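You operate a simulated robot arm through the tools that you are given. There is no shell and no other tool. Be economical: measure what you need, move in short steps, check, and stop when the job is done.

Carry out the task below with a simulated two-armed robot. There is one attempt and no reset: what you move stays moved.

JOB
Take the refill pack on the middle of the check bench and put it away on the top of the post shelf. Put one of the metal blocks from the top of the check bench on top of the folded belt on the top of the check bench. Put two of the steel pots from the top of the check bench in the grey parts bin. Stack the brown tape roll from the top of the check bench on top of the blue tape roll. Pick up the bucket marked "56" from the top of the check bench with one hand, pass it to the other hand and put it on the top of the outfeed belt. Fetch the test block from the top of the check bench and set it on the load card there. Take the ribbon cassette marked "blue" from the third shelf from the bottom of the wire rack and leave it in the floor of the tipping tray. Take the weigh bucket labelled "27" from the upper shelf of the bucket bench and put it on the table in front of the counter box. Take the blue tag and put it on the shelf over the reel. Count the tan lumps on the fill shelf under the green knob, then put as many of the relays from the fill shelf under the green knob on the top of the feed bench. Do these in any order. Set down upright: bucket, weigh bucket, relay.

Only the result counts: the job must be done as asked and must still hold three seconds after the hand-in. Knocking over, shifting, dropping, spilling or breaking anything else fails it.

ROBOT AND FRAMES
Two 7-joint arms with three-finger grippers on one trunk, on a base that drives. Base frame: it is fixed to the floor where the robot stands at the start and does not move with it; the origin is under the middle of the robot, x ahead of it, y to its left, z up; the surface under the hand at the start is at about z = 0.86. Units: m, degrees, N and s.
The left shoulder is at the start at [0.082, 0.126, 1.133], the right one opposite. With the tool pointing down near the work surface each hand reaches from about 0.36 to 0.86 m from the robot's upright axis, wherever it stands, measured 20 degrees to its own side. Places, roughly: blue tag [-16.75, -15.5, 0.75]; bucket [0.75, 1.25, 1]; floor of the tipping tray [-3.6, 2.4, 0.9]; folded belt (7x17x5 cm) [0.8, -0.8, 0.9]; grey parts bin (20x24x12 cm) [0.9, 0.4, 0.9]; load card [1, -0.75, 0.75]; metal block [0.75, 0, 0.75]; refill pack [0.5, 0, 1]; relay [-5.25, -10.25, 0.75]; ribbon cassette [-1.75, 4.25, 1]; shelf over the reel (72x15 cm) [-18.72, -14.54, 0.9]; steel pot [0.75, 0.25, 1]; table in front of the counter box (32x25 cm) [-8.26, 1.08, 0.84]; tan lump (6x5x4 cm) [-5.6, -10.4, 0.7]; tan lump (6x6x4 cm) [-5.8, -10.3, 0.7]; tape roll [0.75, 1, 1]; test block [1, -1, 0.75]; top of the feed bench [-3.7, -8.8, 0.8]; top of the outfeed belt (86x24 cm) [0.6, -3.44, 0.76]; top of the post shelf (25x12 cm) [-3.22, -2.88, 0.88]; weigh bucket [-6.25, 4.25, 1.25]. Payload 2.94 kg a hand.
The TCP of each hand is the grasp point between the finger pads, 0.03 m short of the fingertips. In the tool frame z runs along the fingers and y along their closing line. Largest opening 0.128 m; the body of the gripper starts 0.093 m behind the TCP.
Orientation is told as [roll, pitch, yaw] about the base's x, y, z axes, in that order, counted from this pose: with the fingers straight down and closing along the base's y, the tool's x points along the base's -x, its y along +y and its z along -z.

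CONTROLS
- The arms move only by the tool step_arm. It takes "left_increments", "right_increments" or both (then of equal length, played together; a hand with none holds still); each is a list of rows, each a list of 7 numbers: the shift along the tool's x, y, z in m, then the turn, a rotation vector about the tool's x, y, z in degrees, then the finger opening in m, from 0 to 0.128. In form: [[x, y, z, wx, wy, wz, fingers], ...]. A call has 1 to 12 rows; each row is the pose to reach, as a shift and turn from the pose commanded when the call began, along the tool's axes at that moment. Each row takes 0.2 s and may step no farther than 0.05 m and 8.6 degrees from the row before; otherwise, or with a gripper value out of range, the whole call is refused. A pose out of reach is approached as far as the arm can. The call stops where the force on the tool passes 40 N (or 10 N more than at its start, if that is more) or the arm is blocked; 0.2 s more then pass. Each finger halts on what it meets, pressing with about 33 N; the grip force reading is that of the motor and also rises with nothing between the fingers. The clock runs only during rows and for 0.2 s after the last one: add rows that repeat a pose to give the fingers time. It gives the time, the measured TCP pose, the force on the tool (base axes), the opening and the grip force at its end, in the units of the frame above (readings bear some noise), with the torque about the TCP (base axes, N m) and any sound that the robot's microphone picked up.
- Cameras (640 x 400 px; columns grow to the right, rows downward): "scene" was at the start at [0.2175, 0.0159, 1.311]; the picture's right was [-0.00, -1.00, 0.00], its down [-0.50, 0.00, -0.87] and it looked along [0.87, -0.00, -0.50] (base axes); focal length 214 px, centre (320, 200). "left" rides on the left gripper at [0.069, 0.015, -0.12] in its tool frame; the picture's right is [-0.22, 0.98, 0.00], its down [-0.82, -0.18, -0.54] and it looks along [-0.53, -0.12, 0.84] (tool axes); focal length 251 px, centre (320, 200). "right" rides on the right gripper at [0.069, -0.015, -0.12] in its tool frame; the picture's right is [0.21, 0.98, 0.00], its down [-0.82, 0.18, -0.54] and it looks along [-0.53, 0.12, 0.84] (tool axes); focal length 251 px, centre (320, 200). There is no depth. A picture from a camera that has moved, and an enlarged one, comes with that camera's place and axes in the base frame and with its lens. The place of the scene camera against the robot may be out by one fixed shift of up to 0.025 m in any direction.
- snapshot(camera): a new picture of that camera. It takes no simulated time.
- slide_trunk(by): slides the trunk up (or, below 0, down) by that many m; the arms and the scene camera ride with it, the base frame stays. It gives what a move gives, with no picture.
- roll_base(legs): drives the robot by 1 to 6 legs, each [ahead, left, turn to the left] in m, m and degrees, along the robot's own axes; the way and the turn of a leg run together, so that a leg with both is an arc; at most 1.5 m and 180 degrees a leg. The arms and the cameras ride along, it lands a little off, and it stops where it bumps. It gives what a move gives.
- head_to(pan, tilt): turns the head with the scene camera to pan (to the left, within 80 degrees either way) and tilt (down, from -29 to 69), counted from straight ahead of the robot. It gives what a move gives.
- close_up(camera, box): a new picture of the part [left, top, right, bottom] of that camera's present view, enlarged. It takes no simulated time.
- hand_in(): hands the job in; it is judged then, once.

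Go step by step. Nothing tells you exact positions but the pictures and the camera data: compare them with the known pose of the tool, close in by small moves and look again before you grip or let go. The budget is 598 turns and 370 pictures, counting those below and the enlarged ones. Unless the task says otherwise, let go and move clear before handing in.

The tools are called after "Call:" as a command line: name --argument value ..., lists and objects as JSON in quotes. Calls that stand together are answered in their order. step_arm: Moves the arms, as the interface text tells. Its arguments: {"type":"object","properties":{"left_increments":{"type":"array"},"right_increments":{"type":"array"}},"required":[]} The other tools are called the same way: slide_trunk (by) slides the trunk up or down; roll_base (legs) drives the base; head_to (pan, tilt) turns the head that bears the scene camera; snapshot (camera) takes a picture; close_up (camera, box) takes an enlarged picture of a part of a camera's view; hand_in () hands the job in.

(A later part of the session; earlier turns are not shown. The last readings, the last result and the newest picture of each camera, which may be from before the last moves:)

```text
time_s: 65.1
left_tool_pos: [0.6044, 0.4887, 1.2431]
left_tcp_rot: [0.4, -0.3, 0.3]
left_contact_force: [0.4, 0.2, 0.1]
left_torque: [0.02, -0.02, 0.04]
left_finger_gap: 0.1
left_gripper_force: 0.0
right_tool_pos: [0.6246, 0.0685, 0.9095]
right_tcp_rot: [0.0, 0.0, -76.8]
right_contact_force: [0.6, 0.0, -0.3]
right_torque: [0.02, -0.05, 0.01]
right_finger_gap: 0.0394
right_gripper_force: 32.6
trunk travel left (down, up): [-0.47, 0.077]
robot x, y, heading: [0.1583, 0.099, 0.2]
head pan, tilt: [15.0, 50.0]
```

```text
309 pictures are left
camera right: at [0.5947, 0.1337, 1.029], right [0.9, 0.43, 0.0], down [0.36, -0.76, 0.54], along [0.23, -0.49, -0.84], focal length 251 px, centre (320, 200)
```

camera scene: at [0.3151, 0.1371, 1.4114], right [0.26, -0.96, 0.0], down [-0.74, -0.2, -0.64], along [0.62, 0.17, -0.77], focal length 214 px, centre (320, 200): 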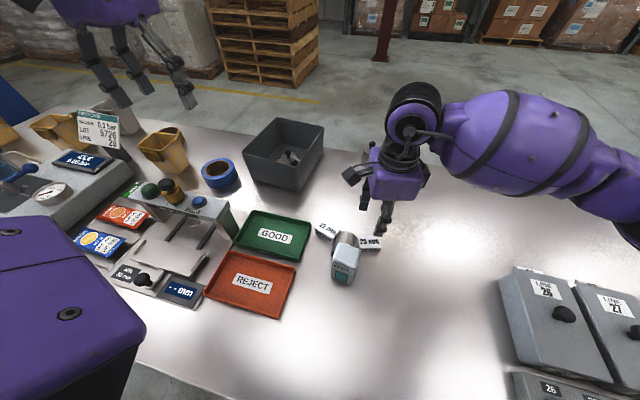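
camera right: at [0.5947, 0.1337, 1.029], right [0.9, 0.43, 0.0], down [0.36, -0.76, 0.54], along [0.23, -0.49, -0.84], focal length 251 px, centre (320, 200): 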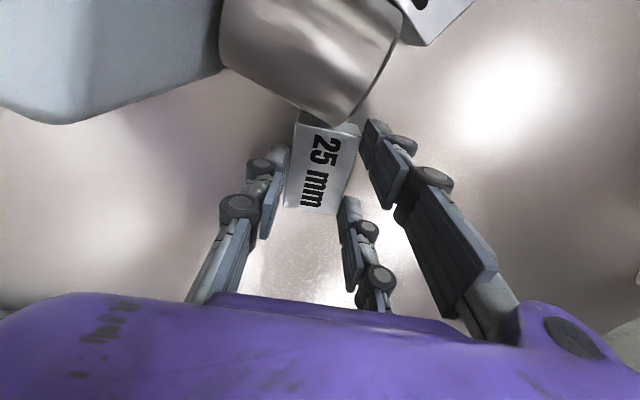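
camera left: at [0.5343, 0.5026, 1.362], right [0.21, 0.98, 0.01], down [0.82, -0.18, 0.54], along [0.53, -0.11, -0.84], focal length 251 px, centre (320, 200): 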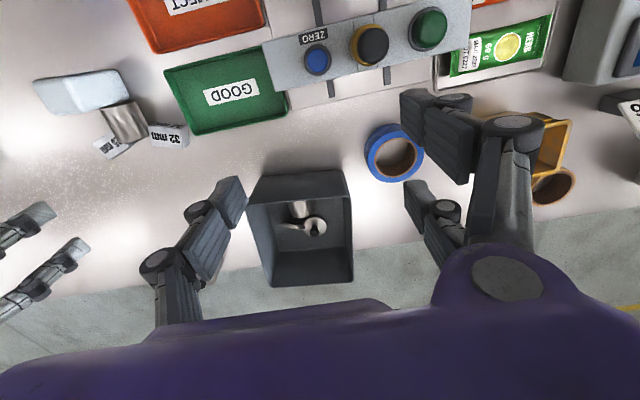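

Call:
step_arm --right_increments '[[0, 0, -0.04, 0, 0, 0, 0.02], [0, 0, -0.09, 0, 0, 0, 0.02], [0, 0, -0.14, 0, 0, 0, 0.02], [0, 0, -0.19, 0, 0, 0, 0.02], [-0.04, -0.012, -0.2, 0, 0, 0, 0.02], [-0.08, -0.025, -0.2, 0, 0, 0, 0.02], [-0.12, -0.038, -0.2, 0, 0, 0, 0.02], [-0.16, -0.051, -0.2, 0, 0, 0, 0.02], [-0.2, -0.064, -0.2, 0, 0, 0, 0.02], [-0.239, -0.076, -0.2, 0, 0, 0, 0.02]]'

Call:
step_arm --left_increments '[[0, -0.04, 0, 0, 0, 0, 0.1], [0, -0.08, 0, 0, 0, 0, 0.1], [0, -0.12, 0.02, 0, 0, 0, 0.1], [0, -0.16, 0.04, 0, 0, 0, 0.1], [0, -0.2, 0.06, 0, 0, 0, 0.1], [0, -0.24, 0.08, 0, 0, 0, 0.1], [0, -0.28, 0.1, 0, 0, 0, 0.1], [0, -0.32, 0.12, 0, 0, 0, 0.1], [0, -0.36, 0.14, 0, 0, 0, 0.1], [0, -0.36, 0.14, 0, 0, 0, 0.1]]'

Call:
snapshot --camera "left"

Call:
snapshot --camera "scene"

```text
time_s: 67.3
left_tool_pos: [0.6028, 0.4875, 1.2425]
left_tcp_rot: [0.5, -0.3, 0.4]
left_contact_force: [-0.9, 0.4, -0.2]
left_torque: [0.03, 0.01, 0.0]
left_finger_gap: 0.0999
left_gripper_force: 0.1
right_tool_pos: [0.6042, -0.1815, 1.1087]
right_tcp_rot: [0.2, 0.0, -76.9]
right_contact_force: [0.2, -0.8, -1.4]
right_torque: [0.04, -0.03, 0.0]
right_finger_gap: 0.0396
right_gripper_force: 33.0
trunk travel left (down, up): [-0.47, 0.077]
robot x, y, heading: [0.1602, 0.1027, 0.1]
head pan, tilt: [15.0, 50.0]
```

```text
time_s: 69.5
left_tool_pos: [0.6085, 0.1294, 1.1006]
left_tcp_rot: [0.4, -0.3, 0.5]
left_contact_force: [-1.3, -0.1, -1.0]
left_torque: [0.0, -0.02, 0.03]
left_finger_gap: 0.1
left_gripper_force: 0.1
right_tool_pos: [0.6058, -0.1802, 1.1096]
right_tcp_rot: [0.0, 0.0, -76.8]
right_contact_force: [-0.9, 1.2, -2.2]
right_torque: [-0.05, -0.01, 0.02]
right_finger_gap: 0.0398
right_gripper_force: 33.3
trunk travel left (down, up): [-0.47, 0.077]
robot x, y, heading: [0.1569, 0.1025, 0.2]
head pan, tilt: [15.0, 50.0]
```

```text
308 pictures are left
camera left: at [0.5378, 0.1423, 1.2191], right [0.21, 0.98, 0.01], down [0.82, -0.18, 0.54], along [0.53, -0.11, -0.84], focal length 251 px, centre (320, 200)
```

left: 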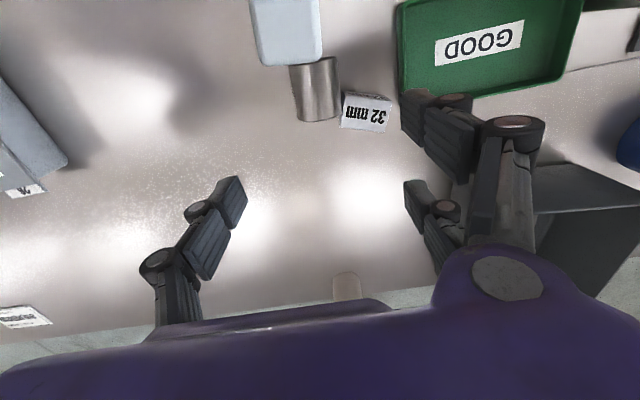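

```text
307 pictures are left
camera scene: at [0.315, 0.1381, 1.4114], right [0.26, -0.96, 0.0], down [-0.74, -0.2, -0.64], along [0.62, 0.17, -0.77], focal length 214 px, centre (320, 200)
```

scene: 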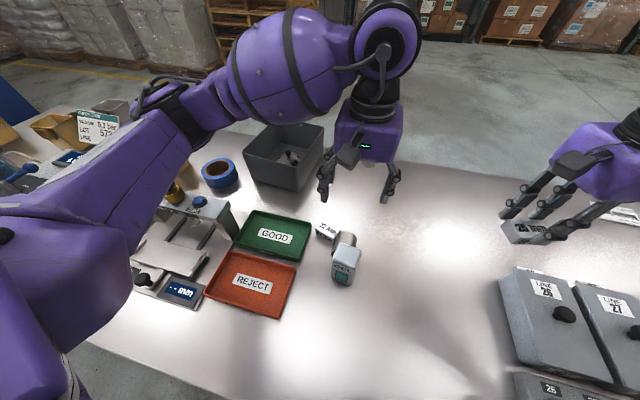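

Call:
step_arm --left_increments '[[0.015, -0.002, 0.04, 0, 0, -5, 0.09], [0.0275, -0.0035, 0.08, 0, 0, -9, 0.09], [0.0275, -0.0035, 0.11, 0, 0, -9, 0.09], [0.0275, -0.0035, 0.11, 0, 0, -9, 0.09]]'

Call:
snapshot --camera "left"

```text
time_s: 70.5
left_tool_pos: [0.5809, 0.1267, 0.9884]
left_tcp_rot: [0.4, -0.3, 9.6]
left_contact_force: [-0.2, 0.4, -0.3]
left_torque: [-0.01, 0.02, 0.0]
left_finger_gap: 0.0899
left_gripper_force: 0.0
right_tool_pos: [0.6059, -0.1812, 1.1078]
right_tcp_rot: [0.0, 0.1, -76.9]
right_contact_force: [-0.5, 0.6, -1.4]
right_torque: [-0.02, -0.02, 0.01]
right_finger_gap: 0.0395
right_gripper_force: 32.8
trunk travel left (down, up): [-0.47, 0.077]
robot x, y, heading: [0.1581, 0.0971, 0.3]
head pan, tilt: [15.0, 50.0]
```

```text
306 pictures are left
camera left: at [0.5093, 0.1281, 1.1084], right [0.05, 1.0, 0.01], down [0.84, -0.05, 0.54], along [0.54, -0.02, -0.84], focal length 251 px, centre (320, 200)
```

left: 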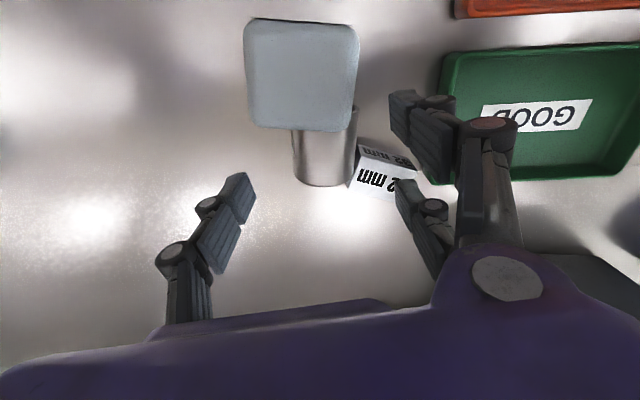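

Call:
step_arm --left_increments '[[0, 0.001, 0.04, 0, 0, 0, 0.09], [0, 0.001, 0.078, 0, 0, 0, 0.09], [0, 0.001, 0.078, 0, 0, 0, 0.07], [0, 0.001, 0.078, 0, 0, 0, 0.05], [0, 0.001, 0.078, 0, 0, 0, 0.03], [0, 0.001, 0.078, 0, 0, 0, 0.03]]'

Call:
snapshot --camera "left"

```text
time_s: 71.9
left_tool_pos: [0.5813, 0.1266, 0.9121]
left_tcp_rot: [0.3, -0.4, 9.3]
left_contact_force: [-0.2, -3.7, 22.6]
left_torque: [0.34, -0.57, -0.16]
left_finger_gap: 0.066
left_gripper_force: 32.9
right_tool_pos: [0.605, -0.1817, 1.1092]
right_tcp_rot: [0.0, 0.0, -76.9]
right_contact_force: [0.2, 0.4, -2.3]
right_torque: [-0.02, 0.03, 0.01]
right_finger_gap: 0.0395
right_gripper_force: 33.4
trunk travel left (down, up): [-0.47, 0.077]
robot x, y, heading: [0.1576, 0.1012, 0.2]
head pan, tilt: [15.0, 50.0]
```

```text
305 pictures are left
camera left: at [0.5091, 0.1293, 1.0316], right [0.05, 1.0, 0.01], down [0.84, -0.05, 0.55], along [0.55, -0.02, -0.84], focal length 251 px, centre (320, 200)
```

left: 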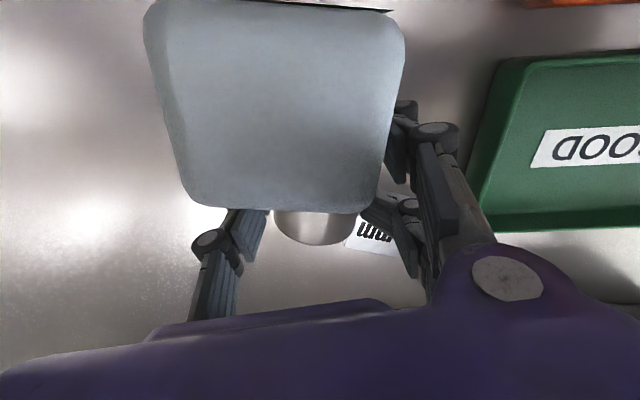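

Call:
step_arm --left_increments '[[0, 0, 0, 0, 0, 0, 0.09], [0, 0, 0, 0, 0, 0, 0.095], [0, 0, -0.04, 0, 0, 0, 0.1], [0, 0, -0.09, 0, 0, 0, 0.1], [0, 0, -0.14, 0, 0, 0, 0.1], [0, 0, -0.19, 0, 0, 0, 0.1], [0, 0, -0.2, 0, 0, 9, 0.1], [0, 0, -0.2, 0, 0, 9, 0.1]]'

Call:
snapshot --camera "left"

```text
refused: row 7 steps farther than a row can; nothing moved
```

```text
304 pictures are left
camera left: at [0.5091, 0.1293, 1.0316], right [0.05, 1.0, 0.01], down [0.84, -0.05, 0.55], along [0.55, -0.02, -0.84], focal length 251 px, centre (320, 200)
```

left: 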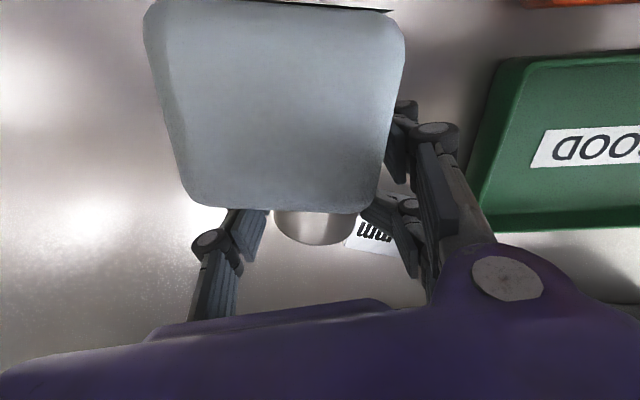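

Call:
step_arm --left_increments '[[0, 0, 0, 0, 0, 0, 0.09], [0, 0, 0, 0, 0, 0, 0.095], [0, 0, -0.04, 0, 0, 0, 0.1], [0, 0, -0.09, 0, 0, 0, 0.1], [0, 0, -0.14, 0, 0, 0, 0.1], [0, 0, -0.19, 0, 0, 0, 0.1], [0.02, 0, -0.2, 0, 0, 4, 0.1], [0.04, 0, -0.2, 0, 0, 9, 0.1], [0.04, 0, -0.2, 0, 0, 9, 0.1]]'

Call:
snapshot --camera "left"

Call:
close_up --camera "scene" --box '[290, 190, 410, 290]'

```text
time_s: 73.9
left_tool_pos: [0.5424, 0.1196, 1.1108]
left_tcp_rot: [0.5, -0.3, 0.3]
left_contact_force: [-0.7, -0.6, -0.5]
left_torque: [-0.01, 0.0, -0.01]
left_finger_gap: 0.1001
left_gripper_force: 0.0
right_tool_pos: [0.6051, -0.181, 1.1087]
right_tcp_rot: [0.0, -0.1, -76.9]
right_contact_force: [-0.1, 1.0, -1.2]
right_torque: [0.02, 0.01, -0.03]
right_finger_gap: 0.0395
right_gripper_force: 33.0
trunk travel left (down, up): [-0.47, 0.077]
robot x, y, heading: [0.158, 0.0984, 0.3]
head pan, tilt: [15.0, 50.0]
```

```text
303 pictures are left
camera left: at [0.4715, 0.1328, 1.2311], right [0.21, 0.98, 0.01], down [0.82, -0.18, 0.54], along [0.53, -0.11, -0.84], focal length 251 px, centre (320, 200)
```

left: 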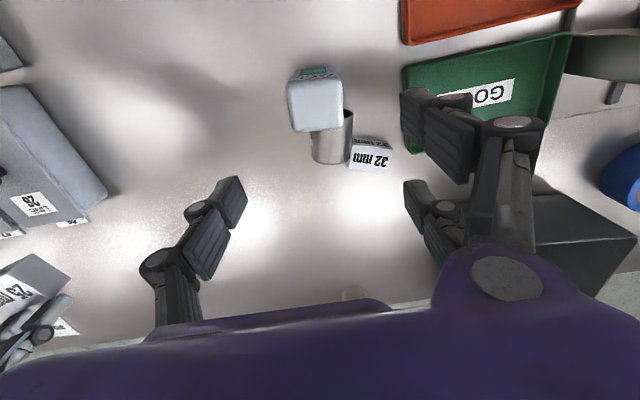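

```text
4.00 times, centred on (350, 240) of scene
camera zoom: at [0.3156, 0.1372, 1.4113], right [0.26, -0.96, 0.0], down [-0.74, -0.2, -0.64], along [0.62, 0.17, -0.77], focal length 858 px, centre (200, 40)
```

zoom: 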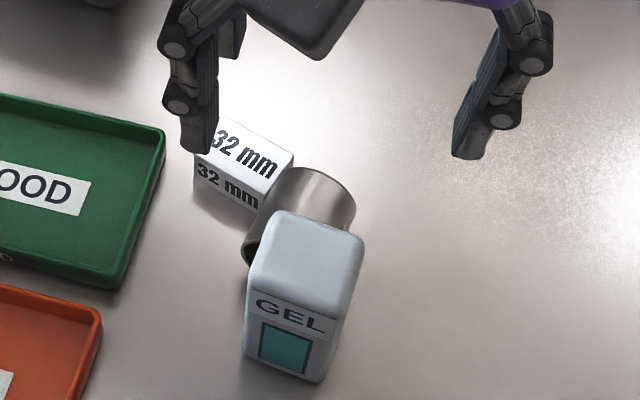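

Gel pack is in the way of the body; I pick it up with the left hand and set it upright a bit to the right for now.

Call:
step_arm --left_increments '[[0.017, -0.0035, 0.04, 0, 0, 0, 0.1], [0.017, -0.0035, 0.09, 0, 0, 0, 0.1], [0.017, -0.0035, 0.14, 0, 0, 0, 0.1], [0.017, -0.0035, 0.183, 0, 0, 0, 0.1], [0.017, -0.0035, 0.183, 0, 0, 0, 0.1], [0.017, -0.0035, 0.183, 0, 0, 0, 0.07], [0.017, -0.0035, 0.183, 0, 0, 0, 0.04], [0.017, -0.0035, 0.183, 0, 0, 0, 0.04]]'

Call:
snapshot --camera "left"

```text
time_s: 75.7
left_tool_pos: [0.5253, 0.1166, 0.9275]
left_tcp_rot: [0.5, -0.4, 0.3]
left_contact_force: [-0.5, -0.1, 0.5]
left_torque: [0.02, 0.07, 0.05]
left_finger_gap: 0.0556
left_gripper_force: 33.1
right_tool_pos: [0.6052, -0.1811, 1.1093]
right_tcp_rot: [0.0, -0.1, -76.9]
right_contact_force: [0.1, -0.3, -1.8]
right_torque: [0.03, -0.02, 0.01]
right_finger_gap: 0.0395
right_gripper_force: 33.0
trunk travel left (down, up): [-0.47, 0.077]
robot x, y, heading: [0.1578, 0.0974, -0.0]
head pan, tilt: [15.0, 50.0]
```

```text
301 pictures are left
camera left: at [0.4547, 0.1303, 1.0475], right [0.21, 0.98, 0.01], down [0.82, -0.18, 0.54], along [0.53, -0.1, -0.84], focal length 251 px, centre (320, 200)
```

left: 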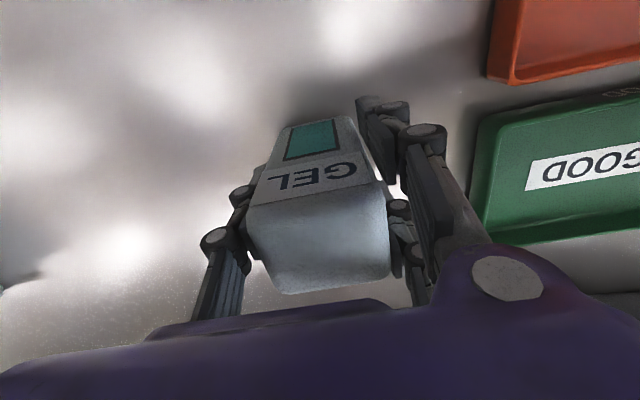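

Call:
step_arm --left_increments '[[0.005, 0, -0.04, 0, 0, 0, 0.04], [0.02, -0.035, -0.05, 0, 0, 0, 0.04], [0.02, -0.075, -0.05, 0, 0, 0, 0.04], [0.02, -0.115, -0.05, 0, 0, 0, 0.04], [0.02, -0.14, -0.05, 0, 0, 0, 0.04], [0.02, -0.14, -0.02, 0, 0, 0, 0.04], [0.02, -0.14, -0.004, 0, 0, 0, 0.04], [0.02, -0.14, 0.0, 0, 0, 0, 0.04], [0.02, -0.14, 0.0, 0, 0, 0, 0.04]]'

Call:
snapshot --camera "left"

```text
time_s: 77.7
left_tool_pos: [0.5059, -0.0234, 0.9289]
left_tcp_rot: [0.4, -0.4, 0.4]
left_contact_force: [0.1, 1.2, 9.9]
left_torque: [0.27, 0.28, 0.01]
left_finger_gap: 0.0551
left_gripper_force: 33.0
right_tool_pos: [0.6054, -0.1813, 1.1095]
right_tcp_rot: [0.0, 0.0, -76.9]
right_contact_force: [-0.2, -0.2, -2.0]
right_torque: [0.02, 0.02, 0.03]
right_finger_gap: 0.0396
right_gripper_force: 33.2
trunk travel left (down, up): [-0.47, 0.077]
robot x, y, heading: [0.1569, 0.1001, 0.1]
head pan, tilt: [15.0, 50.0]
```

```text
300 pictures are left
camera left: at [0.4363, -0.0097, 1.0474], right [0.21, 0.98, 0.01], down [0.82, -0.18, 0.54], along [0.53, -0.11, -0.84], focal length 251 px, centre (320, 200)
```

left: 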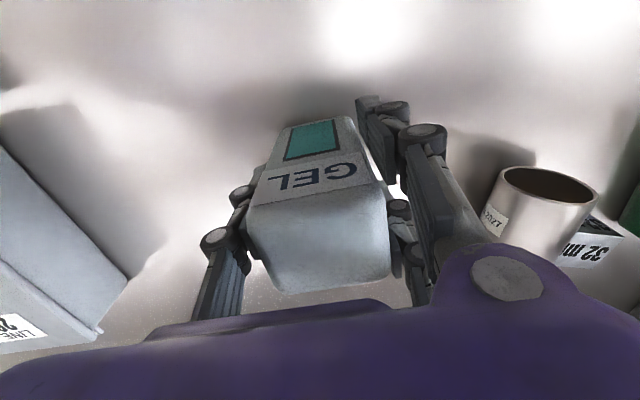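

Call:
step_arm --left_increments '[[0, 0, 0, 0, 0, 0, 0.08], [0, 0, 0, 0, 0, 0, 0.1], [0, 0, -0.04, 0, 0, 0, 0.1], [0, 0, -0.09, 0, 0, 0, 0.1], [0, 0, -0.13, 0, 0, 0, 0.1], [-0.03, 0.04, -0.13, 0, 0, 0, 0.1], [-0.06, 0.08, -0.13, 0, 0, 0, 0.1], [-0.08, 0.12, -0.13, 0, 0, 0, 0.1], [-0.085, 0.15, -0.13, 0, 0, 0, 0.1], [-0.085, 0.15, -0.13, 0, 0, 0, 0.1]]'

Call:
snapshot --camera "left"

Call:
close_up --camera "scene" --box '[290, 190, 410, 290]'

```text
time_s: 79.9
left_tool_pos: [0.5895, 0.1265, 1.0584]
left_tcp_rot: [0.6, -0.2, 0.5]
left_contact_force: [0.3, -0.7, 0.0]
left_torque: [0.02, 0.0, -0.01]
left_finger_gap: 0.1001
left_gripper_force: 0.0
right_tool_pos: [0.6063, -0.181, 1.1089]
right_tcp_rot: [0.1, 0.0, -76.9]
right_contact_force: [0.0, 0.1, -2.4]
right_torque: [0.02, 0.02, 0.02]
right_finger_gap: 0.0398
right_gripper_force: 33.3
trunk travel left (down, up): [-0.47, 0.077]
robot x, y, heading: [0.1598, 0.0991, 0.0]
head pan, tilt: [15.0, 50.0]
```

```text
299 pictures are left
camera left: at [0.5194, 0.1385, 1.1784], right [0.21, 0.98, 0.01], down [0.82, -0.18, 0.54], along [0.53, -0.1, -0.84], focal length 251 px, centre (320, 200)
```

left: 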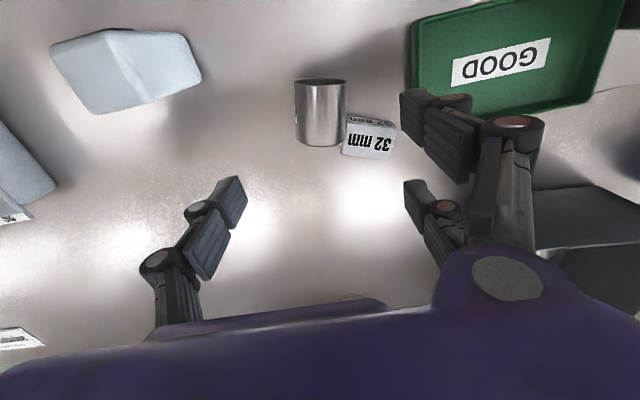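

```text
4.00 times, centred on (350, 240) of scene
camera zoom: at [0.3155, 0.136, 1.4113], right [0.26, -0.96, 0.0], down [-0.74, -0.2, -0.64], along [0.62, 0.17, -0.77], focal length 858 px, centre (200, 40)
```

zoom: 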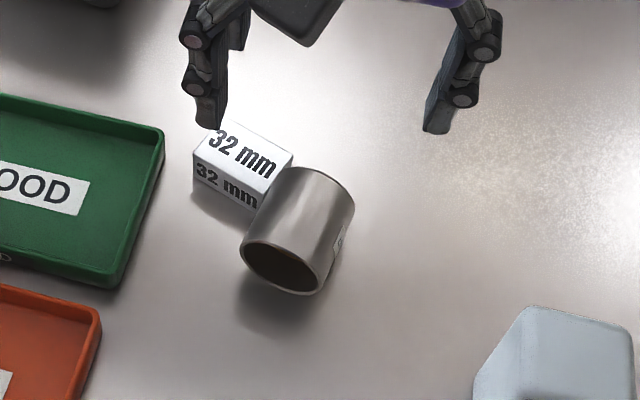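

Call:
step_arm --left_increments '[[0.0155, 0.005, 0.03, 0, 0, 5, 0.085], [0.0155, 0.005, 0.07, 0, 0, 10, 0.085], [0.0155, 0.005, 0.11, 0, 0, 10, 0.085], [0.0155, 0.005, 0.149, 0, 0, 10, 0.085], [0.0155, 0.005, 0.149, 0, 0, 10, 0.07], [0.0155, 0.005, 0.149, 0, 0, 10, 0.05], [0.0155, 0.005, 0.149, 0, 0, 10, 0.03], [0.0155, 0.005, 0.149, 0, 0, 10, 0.03]]'

Call:
snapshot --camera "left"

```text
time_s: 81.7
left_tool_pos: [0.5736, 0.1305, 0.9094]
left_tcp_rot: [0.5, -0.2, -9.7]
left_contact_force: [-3.6, -4.6, 13.9]
left_torque: [-0.27, -0.28, -0.22]
left_finger_gap: 0.0678
left_gripper_force: 33.3
right_tool_pos: [0.6049, -0.1812, 1.1095]
right_tcp_rot: [0.1, 0.0, -76.9]
right_contact_force: [0.3, 0.5, -1.8]
right_torque: [0.03, 0.0, 0.0]
right_finger_gap: 0.0396
right_gripper_force: 32.7
trunk travel left (down, up): [-0.47, 0.077]
robot x, y, heading: [0.1604, 0.1011, 0.1]
head pan, tilt: [15.0, 50.0]
```

```text
297 pictures are left
camera left: at [0.5065, 0.156, 1.0297], right [0.38, 0.93, 0.01], down [0.78, -0.32, 0.54], along [0.51, -0.2, -0.84], focal length 251 px, centre (320, 200)
```

left: 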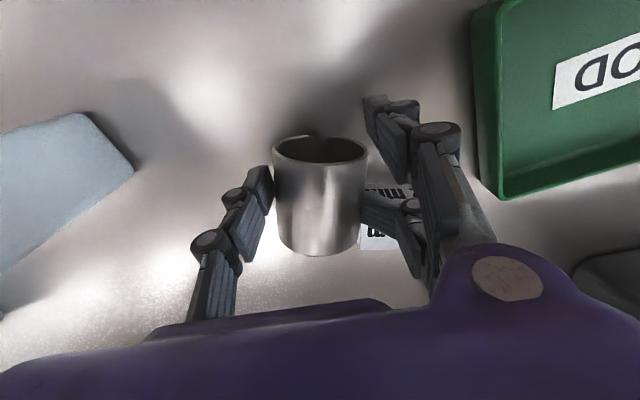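

The finger catches the 32 mm block. I'll instead grip the body along its length (fingers closing along x), away from the block.

Call:
step_arm --left_increments '[[0, 0, 0, 0, 0, 0, 0.09], [0, 0, -0.03, 0, 0, 0, 0.1], [0, 0, -0.08, 0, 0, 0, 0.1], [0, 0, -0.12, 0, 0, -8.5, 0.1], [0, 0, -0.12, 0, 0, -17, 0.1], [0, 0, -0.12, 0, 0, -25.5, 0.1], [0, 0, -0.12, 0, 0, -34, 0.1], [0, 0, -0.12, 0, 0, -42.5, 0.1], [0, 0, -0.12, 0, 0, -51, 0.1], [0, 0, -0.12, 0, 0, -59.5, 0.1], [0, 0, -0.12, 0, 0, -68, 0.1], [0, 0, -0.12, 0, 0, -76, 0.1]]'

Call:
step_arm --left_increments '[[0, 0, 0, 0, 0, -8, 0.1], [0, 0, 0, 0, 0, -16, 0.1], [0, 0, 0, 0, 0, -16, 0.1]]'

Call:
snapshot --camera "left"

```text
time_s: 84.3
left_tool_pos: [0.5745, 0.1309, 1.0286]
left_tcp_rot: [-0.1, -0.5, 66.5]
left_contact_force: [1.2, 0.9, 0.3]
left_torque: [0.01, 0.0, 0.03]
left_finger_gap: 0.1
left_gripper_force: 0.0
right_tool_pos: [0.6057, -0.1809, 1.1086]
right_tcp_rot: [0.0, 0.0, -76.9]
right_contact_force: [0.2, -0.1, -1.0]
right_torque: [-0.02, -0.01, 0.0]
right_finger_gap: 0.0395
right_gripper_force: 33.3
trunk travel left (down, up): [-0.47, 0.077]
robot x, y, heading: [0.1609, 0.0995, 0.0]
head pan, tilt: [15.0, 50.0]
```

```text
time_s: 85.1
left_tool_pos: [0.5739, 0.1312, 1.0296]
left_tcp_rot: [-0.2, -0.5, 82.4]
left_contact_force: [-0.3, 0.4, -0.9]
left_torque: [0.03, 0.0, 0.01]
left_finger_gap: 0.0999
left_gripper_force: 0.0
right_tool_pos: [0.6063, -0.1808, 1.1086]
right_tcp_rot: [0.0, 0.0, -76.8]
right_contact_force: [0.7, -0.4, -2.1]
right_torque: [0.01, 0.0, 0.0]
right_finger_gap: 0.0395
right_gripper_force: 32.7
trunk travel left (down, up): [-0.47, 0.077]
robot x, y, heading: [0.1583, 0.0966, 0.7]
head pan, tilt: [15.0, 50.0]
```

```text
296 pictures are left
camera left: at [0.5492, 0.0637, 1.1485], right [-0.94, 0.34, 0.0], down [0.28, 0.79, 0.55], along [0.19, 0.52, -0.84], focal length 251 px, centre (320, 200)
```

left: 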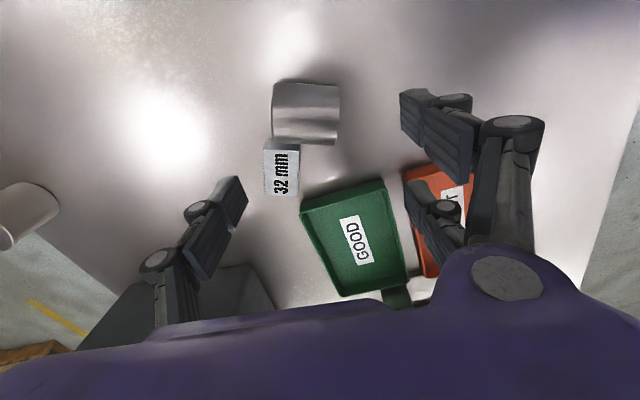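

Call:
step_arm --left_increments '[[0.0093, -0.0134, 0.03, 0, 0, 7, 0.1], [0.0093, -0.0134, 0.07, 0, 0, 14, 0.1], [0.0093, -0.0134, 0.11, 0, 0, 14, 0.1], [0.0093, -0.0134, 0.12, 0, 0, 14, 0.1], [0.0093, -0.0134, 0.12, 0, 0, 14, 0.085], [0.0093, -0.0134, 0.12, 0, 0, 14, 0.07], [0.0093, -0.0134, 0.12, 0, 0, 14, 0.05], [0.0093, -0.0134, 0.12, 0, 0, 14, 0.05]]'

Call:
snapshot --camera "left"

```text
time_s: 86.9
left_tool_pos: [0.5881, 0.1218, 0.9098]
left_tcp_rot: [0.0, -0.5, 68.4]
left_contact_force: [0.8, -0.9, 2.5]
left_torque: [-0.03, -0.11, -0.03]
left_finger_gap: 0.0615
left_gripper_force: 32.6
right_tool_pos: [0.6076, -0.1812, 1.1082]
right_tcp_rot: [0.0, 0.0, -76.9]
right_contact_force: [-0.3, 0.0, -2.5]
right_torque: [0.03, 0.0, 0.01]
right_finger_gap: 0.0395
right_gripper_force: 33.0
trunk travel left (down, up): [-0.47, 0.077]
robot x, y, heading: [0.159, 0.1013, 0.4]
head pan, tilt: [15.0, 50.0]
```

```text
295 pictures are left
camera left: at [0.5467, 0.0613, 1.0285], right [-0.83, 0.56, 0.0], down [0.47, 0.69, 0.55], along [0.31, 0.46, -0.84], focal length 251 px, centre (320, 200)
```

left: 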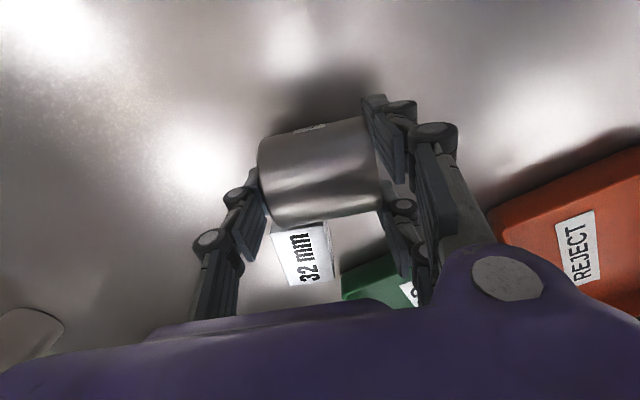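

Body B is gripped along its length. Carry it to the bin.

Call:
step_arm --left_increments '[[0, 0, -0.05, 0, 0, 0, 0.05], [0, 0, -0.1, 0, 0, 0, 0.05], [0, 0, -0.15, 0, 0, 0, 0.05], [-0.03, -0.017, -0.18, 0, 0, -3, 0.05], [-0.07, -0.04, -0.19, 0, 0, -6, 0.05], [-0.11, -0.064, -0.19, 0, 0, -9, 0.05], [-0.15, -0.087, -0.19, 0, 0, -12, 0.05], [-0.19, -0.11, -0.19, 0, 0, -15, 0.05], [-0.23, -0.134, -0.19, 0, 0, -18, 0.05], [-0.27, -0.157, -0.19, 0, 0, -21, 0.05], [-0.31, -0.18, -0.19, 0, 0, -22, 0.05], [-0.3285, -0.1907, -0.19, 0, 0, -22, 0.05]]'

Call:
snapshot --camera "left"

```text
time_s: 89.5
left_tool_pos: [0.8843, 0.3538, 1.1026]
left_tcp_rot: [-0.2, -0.4, 90.4]
left_contact_force: [-0.5, 0.3, -3.5]
left_torque: [-0.03, 0.08, -0.01]
left_finger_gap: 0.0615
left_gripper_force: 33.3
right_tool_pos: [0.6058, -0.1805, 1.1085]
right_tcp_rot: [0.0, 0.1, -76.9]
right_contact_force: [0.1, 0.3, -1.8]
right_torque: [0.0, 0.01, -0.01]
right_finger_gap: 0.0394
right_gripper_force: 32.7
trunk travel left (down, up): [-0.47, 0.077]
robot x, y, heading: [0.1557, 0.0983, 0.5]
head pan, tilt: [15.0, 50.0]
```

```text
294 pictures are left
camera left: at [0.8688, 0.2844, 1.2221], right [-0.98, 0.21, 0.0], down [0.17, 0.82, 0.55], along [0.12, 0.54, -0.84], focal length 251 px, centre (320, 200)
```

left: 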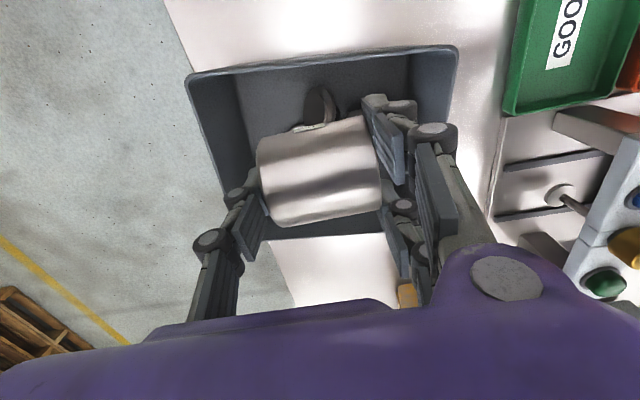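

Call:
step_arm --left_increments '[[-0.02, 0, 0, 0, 0, 0, 0.05], [-0.025, 0, 0.04, 0, 0, 0, 0.05], [-0.025, 0, 0.08, 0, 0, 0, 0.05], [-0.025, 0, 0.12, 0, 0, 0, 0.05], [-0.025, 0, 0.15, 0, 0, 0, 0.05], [-0.025, 0, 0.165, 0, 0, 0, 0.05]]'

Call:
snapshot --camera "left"

```text
time_s: 90.9
left_tool_pos: [0.8898, 0.3806, 0.9505]
left_tcp_rot: [-1.2, -0.3, 90.5]
left_contact_force: [-1.7, 0.2, 29.9]
left_torque: [0.25, 1.16, -0.09]
left_finger_gap: 0.0615
left_gripper_force: 32.8
right_tool_pos: [0.605, -0.181, 1.1084]
right_tcp_rot: [0.0, 0.0, -76.9]
right_contact_force: [0.8, 0.1, -2.2]
right_torque: [-0.01, 0.07, -0.01]
right_finger_gap: 0.0396
right_gripper_force: 33.0
trunk travel left (down, up): [-0.47, 0.077]
robot x, y, heading: [0.1605, 0.1003, 0.3]
head pan, tilt: [15.0, 50.0]
stopped in row 6 (left hand): the force on the tool passed its limit at 59 N (the readings are from after the stop); the commanded pose is now the measured one
```

```text
293 pictures are left
camera left: at [0.8718, 0.3104, 1.0701], right [-0.98, 0.21, -0.02], down [0.16, 0.82, 0.55], along [0.13, 0.53, -0.84], focal length 251 px, centre (320, 200)
```

left: 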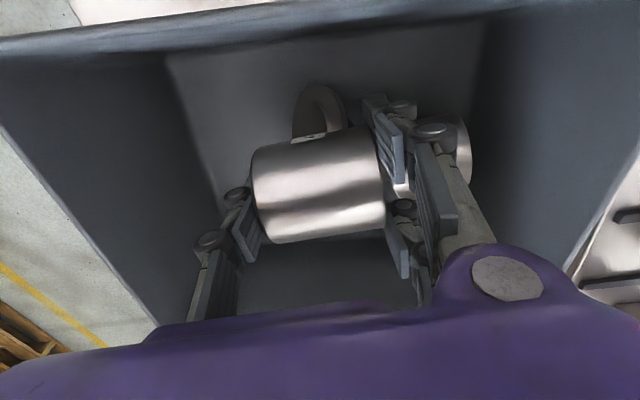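

Contact on the things in the bin; raise a touch, release here and rise.

Call:
step_arm --left_increments '[[0, 0, -0.005, 0, 0, 0, 0.05], [0, 0, -0.005, 0, 0, 0, 0.075], [0, 0, -0.005, 0, 0, 0, 0.085], [0, 0, -0.04, 0, 0, 0, 0.085], [0, 0, -0.09, 0, 0, 0, 0.085], [0, 0, -0.14, 0, 0, 0, 0.085], [0, 0, -0.19, 0, 0, 0, 0.085], [0, 0, -0.24, 0, 0, 0, 0.085]]'

Call:
snapshot --camera "left"

Call:
snapshot --camera "scene"

```text
time_s: 92.7
left_tool_pos: [0.8842, 0.3786, 1.1874]
left_tcp_rot: [-0.7, -0.4, 90.3]
left_contact_force: [-0.3, -0.6, -0.6]
left_torque: [0.02, 0.0, 0.01]
left_finger_gap: 0.0853
left_gripper_force: 0.0
right_tool_pos: [0.6058, -0.1815, 1.1086]
right_tcp_rot: [0.1, 0.0, -76.9]
right_contact_force: [0.3, -0.6, -2.6]
right_torque: [0.01, -0.04, 0.0]
right_finger_gap: 0.0395
right_gripper_force: 33.0
trunk travel left (down, up): [-0.47, 0.077]
robot x, y, heading: [0.1581, 0.1008, 0.4]
head pan, tilt: [15.0, 50.0]
```

```text
292 pictures are left
camera left: at [0.8668, 0.3083, 1.3066], right [-0.98, 0.21, -0.01], down [0.17, 0.82, 0.55], along [0.12, 0.53, -0.84], focal length 251 px, centre (320, 200)
```

left: 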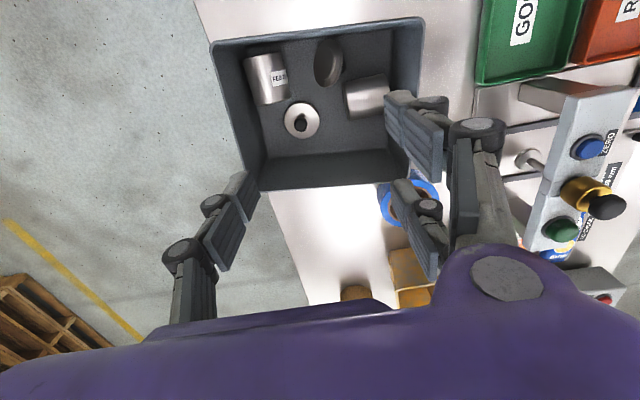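

```text
291 pictures are left
camera scene: at [0.3142, 0.1361, 1.4115], right [0.26, -0.96, 0.0], down [-0.74, -0.2, -0.64], along [0.62, 0.17, -0.77], focal length 214 px, centre (320, 200)
```

scene: 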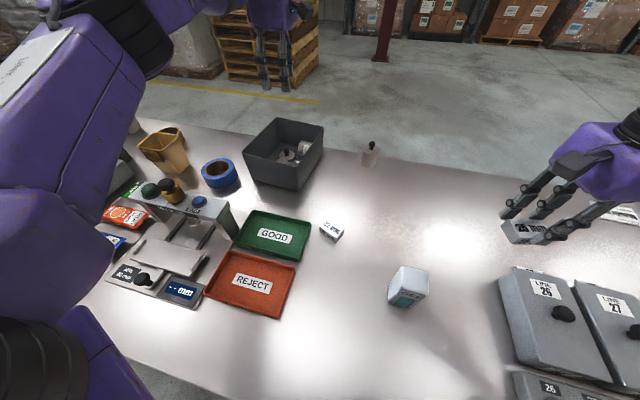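

Both pots are in the bin. Now put the 32 mm block back to its original spot (0.645,0.165); go look with the left hand.

Call:
step_arm --left_increments '[[0.025, 0.034, 0.015, 0, 0, 0, 0.085], [0.05, 0.068, 0.03, 0, 0, 0, 0.085], [0.075, 0.101, 0.045, 0, 0, 0, 0.085], [0.1, 0.135, 0.06, 0, 0, 0, 0.085], [0.125, 0.17, 0.075, 0, 0, 0, 0.085], [0.15, 0.203, 0.09, 0, 0, 0, 0.085], [0.175, 0.235, 0.105, 0, 0, 0, 0.085], [0.189, 0.254, 0.12, 0, 0, 0, 0.085], [0.189, 0.254, 0.12, 0, 0, 0, 0.085]]'

Call:
snapshot --camera "left"

```text
time_s: 94.7
left_tool_pos: [0.6351, 0.1897, 1.0595]
left_tcp_rot: [-0.8, -0.3, 90.3]
left_contact_force: [-0.1, 0.9, -0.3]
left_torque: [-0.01, 0.03, -0.01]
left_finger_gap: 0.0847
left_gripper_force: 0.1
right_tool_pos: [0.6063, -0.1802, 1.1091]
right_tcp_rot: [0.0, -0.1, -77.0]
right_contact_force: [-0.3, 0.0, -2.0]
right_torque: [-0.01, 0.03, 0.02]
right_finger_gap: 0.0397
right_gripper_force: 33.0
trunk travel left (down, up): [-0.47, 0.077]
robot x, y, heading: [0.159, 0.0984, 0.2]
head pan, tilt: [15.0, 50.0]
```

```text
290 pictures are left
camera left: at [0.6171, 0.1187, 1.179], right [-0.98, 0.21, -0.01], down [0.17, 0.82, 0.55], along [0.12, 0.53, -0.84], focal length 251 px, centre (320, 200)
```

left: 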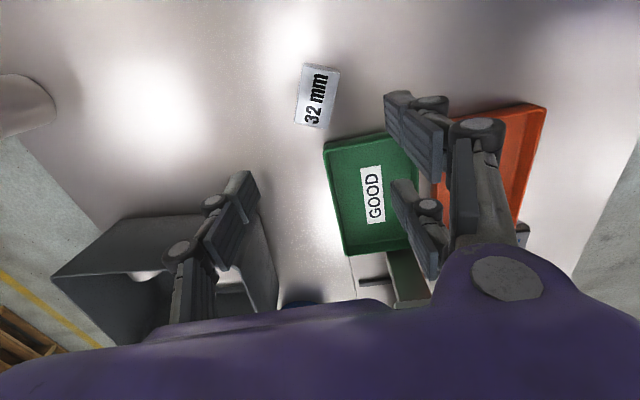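

Call:
step_arm --left_increments '[[0.0177, 0.002, 0.03, 0, 0, 8.6, 0.075], [0.0177, 0.002, 0.07, 0, 0, 17.2, 0.075], [0.0177, 0.002, 0.11, 0, 0, 25.8, 0.075], [0.0177, 0.002, 0.15, 0, 0, 25.8, 0.075], [0.0177, 0.002, 0.15, 0, 0, 25.8, 0.06], [0.0177, 0.002, 0.15, 0, 0, 25.8, 0.03], [0.0177, 0.002, 0.15, 0, 0, 25.8, 0.02], [0.0177, 0.002, 0.15, 0, 0, 25.8, 0.02]]'

Call:
snapshot --camera "left"

```text
time_s: 96.5
left_tool_pos: [0.6338, 0.171, 0.9097]
left_tcp_rot: [-0.6, -0.6, 64.6]
left_contact_force: [-0.5, -0.3, 0.7]
left_torque: [-0.04, -0.06, -0.03]
left_finger_gap: 0.0393
left_gripper_force: 32.5
right_tool_pos: [0.6065, -0.1806, 1.109]
right_tcp_rot: [0.0, 0.1, -76.9]
right_contact_force: [-0.1, -0.2, -1.4]
right_torque: [0.0, -0.01, 0.02]
right_finger_gap: 0.0397
right_gripper_force: 32.7
trunk travel left (down, up): [-0.47, 0.077]
robot x, y, heading: [0.159, 0.1009, 0.1]
head pan, tilt: [15.0, 50.0]
```

```text
289 pictures are left
camera left: at [0.5885, 0.1145, 1.0296], right [-0.79, 0.61, -0.01], down [0.51, 0.66, 0.55], along [0.34, 0.43, -0.83], focal length 251 px, centre (320, 200)
```

left: 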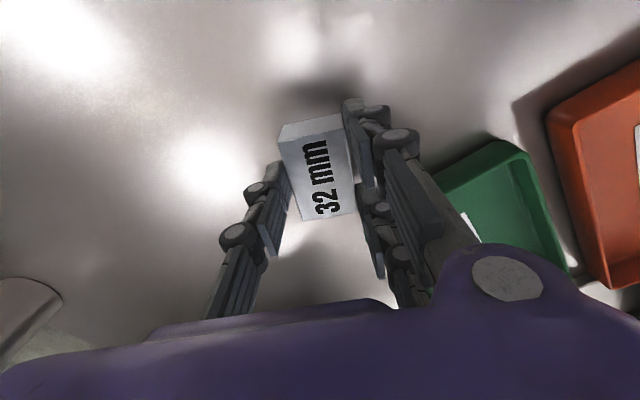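

Call:
step_arm --left_increments '[[0, 0, -0.012, 0, 0, 0, 0.02], [0.0007, -0.006, -0.015, 0, 0, -8.6, 0.02], [0.0007, -0.0125, -0.015, 0, 0, -17.2, 0.02], [0.0007, -0.0125, -0.015, 0, 0, -25.6, 0.02], [0.0007, -0.0125, -0.003, 0, 0, -25.6, 0.02], [0.0007, -0.0125, 0.0, 0, 0, -25.6, 0.02], [0.0007, -0.0125, 0.0, 0, 0, -25.6, 0.05], [0.0007, -0.0125, 0.0, 0, 0, -25.6, 0.07], [0.0007, -0.0125, -0.04, 0, 0, -25.6, 0.07], [0.0007, -0.0125, -0.09, 0, 0, -25.6, 0.07], [0.0007, -0.0125, -0.14, 0, 0, -25.6, 0.07], [0.0007, -0.0125, -0.17, 0, 0, -25.6, 0.07]]'

Call:
snapshot --camera "left"

```text
time_s: 99.1
left_tool_pos: [0.6409, 0.1657, 1.0802]
left_tcp_rot: [-0.8, -0.4, 90.2]
left_contact_force: [-0.8, 0.1, 0.2]
left_torque: [-0.02, -0.02, -0.01]
left_finger_gap: 0.07
left_gripper_force: 0.0
right_tool_pos: [0.6049, -0.1813, 1.1098]
right_tcp_rot: [-0.1, 0.0, -76.8]
right_contact_force: [-0.5, 0.1, -1.1]
right_torque: [0.0, 0.0, 0.02]
right_finger_gap: 0.0393
right_gripper_force: 33.3
trunk travel left (down, up): [-0.47, 0.077]
robot x, y, heading: [0.154, 0.1053, -0.0]
head pan, tilt: [15.0, 50.0]
```

```text
288 pictures are left
camera left: at [0.6246, 0.0956, 1.1996], right [-0.98, 0.21, -0.01], down [0.17, 0.82, 0.55], along [0.13, 0.53, -0.84], focal length 251 px, centre (320, 200)
```

left: 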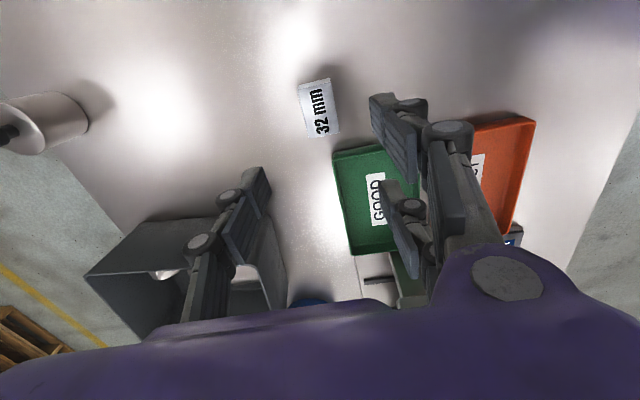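

32 mm block is back in place. Now take the gel pack with the left hand to carry it along.

Call:
step_arm --left_increments '[[0.017, 0.012, -0.01, 0, 0, 8.2, 0.1], [0.034, 0.025, -0.02, 0, 0, 16.4, 0.1], [0.051, 0.037, -0.02, 0, 0, 24.6, 0.1], [0.068, 0.049, -0.02, 0, 0, 32.7, 0.1], [0.085, 0.061, -0.02, 0, 0, 40.9, 0.1], [0.103, 0.074, -0.02, 0, 0, 49.1, 0.1], [0.12, 0.086, -0.02, 0, 0, 57.3, 0.1], [0.137, 0.098, -0.02, 0, 0, 65.5, 0.1], [0.154, 0.11, -0.02, 0, 0, 73.7, 0.1], [0.171, 0.123, -0.02, 0, 0, 81.9, 0.1], [0.188, 0.135, 0.0, 0, 0, 90.2, 0.1], [0.188, 0.135, 0.0, 0, 0, 90.2, 0.1]]'

Call:
snapshot --camera "left"

```text
time_s: 101.7
left_tool_pos: [0.51, -0.0223, 1.077]
left_tcp_rot: [0.3, -0.8, -0.1]
left_contact_force: [-0.6, 0.2, 0.6]
left_torque: [-0.03, 0.0, -0.03]
left_finger_gap: 0.1001
left_gripper_force: 0.1
right_tool_pos: [0.6061, -0.1809, 1.1086]
right_tcp_rot: [0.0, 0.0, -77.0]
right_contact_force: [0.5, -0.1, -0.6]
right_torque: [-0.01, -0.02, -0.01]
right_finger_gap: 0.0395
right_gripper_force: 33.0
trunk travel left (down, up): [-0.47, 0.077]
robot x, y, heading: [0.157, 0.1013, -0.1]
head pan, tilt: [15.0, 50.0]
```

```text
287 pictures are left
camera left: at [0.4375, -0.0085, 1.1955], right [0.22, 0.98, 0.01], down [0.81, -0.18, 0.55], along [0.54, -0.11, -0.83], focal length 251 px, centre (320, 200)
```

left: 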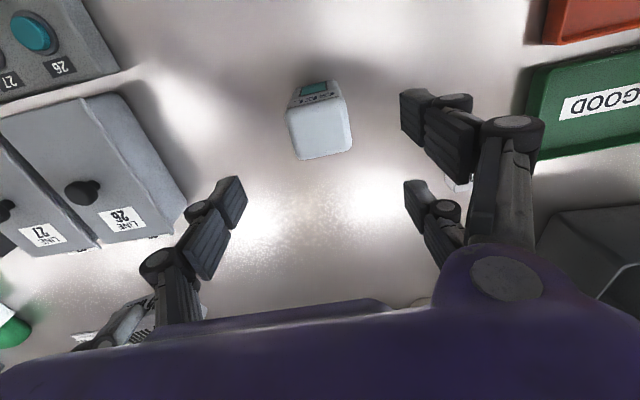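

Call:
step_arm --left_increments '[[0, 0, 0.05, 0, 0, 0, 0.1], [0, 0, 0.1, 0, 0, 0, 0.1], [0, 0, 0.147, 0, 0, 0, 0.1], [0, 0, 0.147, 0, 0, 0, 0.08], [0, 0, 0.147, 0, 0, 0, 0.05], [0, 0, 0.147, 0, 0, 0, 0.04], [0, 0, 0.147, 0, 0, 0, 0.04], [0, 0, 0.1, 0, 0, 0, 0.04], [0, 0, 0.05, 0, 0, 0, 0.04], [0, 0, 0, 0, 0, 0, 0.04], [0.02, 0.03, -0.04, 0, 0, 0, 0.04], [0.04, 0.06, -0.07, 0, 0, 0, 0.04]]'

Call:
snapshot --camera "left"

```text
refused: row 11 steps farther than a row can; nothing moved
```

```text
286 pictures are left
camera left: at [0.4375, -0.0085, 1.1955], right [0.22, 0.98, 0.01], down [0.81, -0.18, 0.55], along [0.54, -0.11, -0.83], focal length 251 px, centre (320, 200)
```

left: 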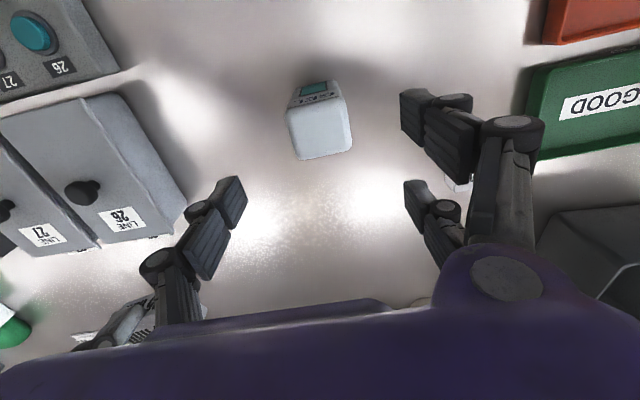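

Call:
step_arm --left_increments '[[0, 0, 0.05, 0, 0, 0, 0.1], [0, 0, 0.1, 0, 0, 0, 0.1], [0, 0, 0.147, 0, 0, 0, 0.1], [0, 0, 0.147, 0, 0, 0, 0.08], [0, 0, 0.147, 0, 0, 0, 0.05], [0, 0, 0.147, 0, 0, 0, 0.04], [0, 0, 0.147, 0, 0, 0, 0.04], [0, 0, 0.1, 0, 0, 0, 0.04], [0, 0, 0.05, 0, 0, 0, 0.04], [0, 0, 0, 0, 0, 0, 0.04], [0.01, 0.02, -0.03, 0, 0, 0, 0.04], [0.02, 0.05, -0.06, 0, 0, 0, 0.04]]'

Call:
snapshot --camera "left"

```text
time_s: 104.3
left_tool_pos: [0.4884, 0.0285, 1.1374]
left_tcp_rot: [0.3, -0.8, 0.0]
left_contact_force: [-0.4, 0.8, -4.4]
left_torque: [-0.04, 0.01, 0.0]
left_finger_gap: 0.0554
left_gripper_force: 32.5
right_tool_pos: [0.6053, -0.18, 1.1089]
right_tcp_rot: [0.0, 0.0, -76.9]
right_contact_force: [-0.3, -1.1, -2.0]
right_torque: [-0.02, 0.0, 0.0]
right_finger_gap: 0.0395
right_gripper_force: 32.9
trunk travel left (down, up): [-0.47, 0.077]
robot x, y, heading: [0.1607, 0.1008, 0.2]
head pan, tilt: [15.0, 50.0]
```

```text
285 pictures are left
camera left: at [0.4161, 0.0421, 1.2563], right [0.21, 0.98, 0.01], down [0.81, -0.18, 0.55], along [0.54, -0.11, -0.83], focal length 251 px, centre (320, 200)
```

left: 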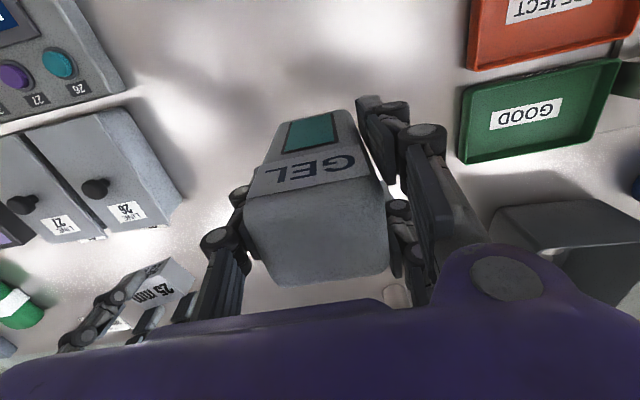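

Both items held. Back off, strafe right to about y = −0.75, and look.

Call:
roll_base --legs '[[-0.16, 0, 0], [0, -0.85, 0]]'

Call:
head_to --pan 0 --tilt 40

Call:
snapshot --camera "right"

Call:
snapshot --camera "scene"

```text
time_s: 113.2
left_tool_pos: [0.3355, -0.8217, 1.1365]
left_tcp_rot: [0.4, -0.8, 0.4]
left_contact_force: [0.1, 0.1, -2.8]
left_torque: [0.0, 0.01, 0.05]
left_finger_gap: 0.0555
left_gripper_force: 33.3
right_tool_pos: [0.4533, -1.0286, 1.1095]
right_tcp_rot: [0.0, 0.0, -76.3]
right_contact_force: [0.1, 0.3, -1.8]
right_torque: [0.01, -0.02, 0.02]
right_finger_gap: 0.0395
right_gripper_force: 32.8
trunk travel left (down, up): [-0.47, 0.077]
robot x, y, heading: [0.001, -0.748, 0.6]
head pan, tilt: [15.0, 50.0]
```

```text
time_s: 114.0
left_tool_pos: [0.3352, -0.8224, 1.1365]
left_tcp_rot: [0.3, -0.7, 0.5]
left_contact_force: [-0.8, 1.4, -3.7]
left_torque: [0.02, 0.0, -0.02]
left_finger_gap: 0.0554
left_gripper_force: 33.2
right_tool_pos: [0.454, -1.0283, 1.1076]
right_tcp_rot: [0.0, -0.1, -76.4]
right_contact_force: [-0.3, 0.1, -1.6]
right_torque: [0.03, -0.01, 0.04]
right_finger_gap: 0.0393
right_gripper_force: 33.7
trunk travel left (down, up): [-0.47, 0.077]
robot x, y, heading: [0.0025, -0.7523, 0.6]
head pan, tilt: [0.0, 40.0]
```

```text
284 pictures are left
camera right: at [0.4224, -0.9633, 1.2287], right [0.9, 0.44, 0.0], down [0.37, -0.76, 0.54], along [0.24, -0.49, -0.84], focal length 251 px, centre (320, 200)
```

right: 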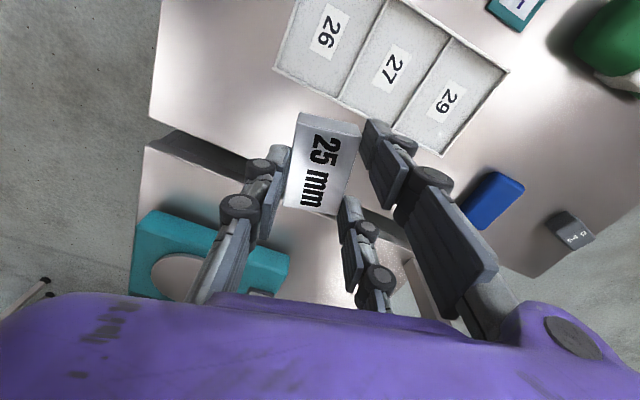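

```text
283 pictures are left
camera scene: at [0.1715, -0.7324, 1.4254], right [0.01, -1.0, 0.0], down [-0.64, -0.01, -0.77], along [0.77, 0.01, -0.64], focal length 214 px, centre (320, 200)
```

scene: 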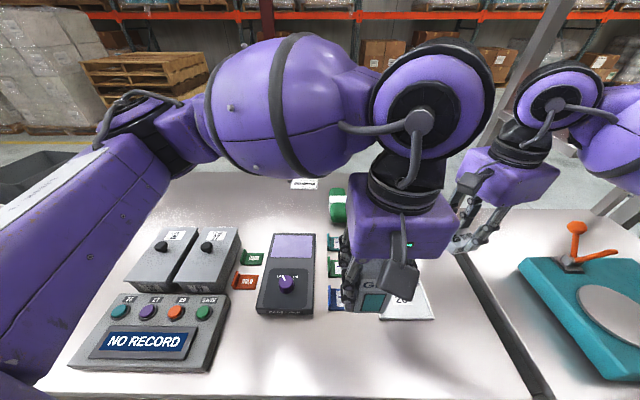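

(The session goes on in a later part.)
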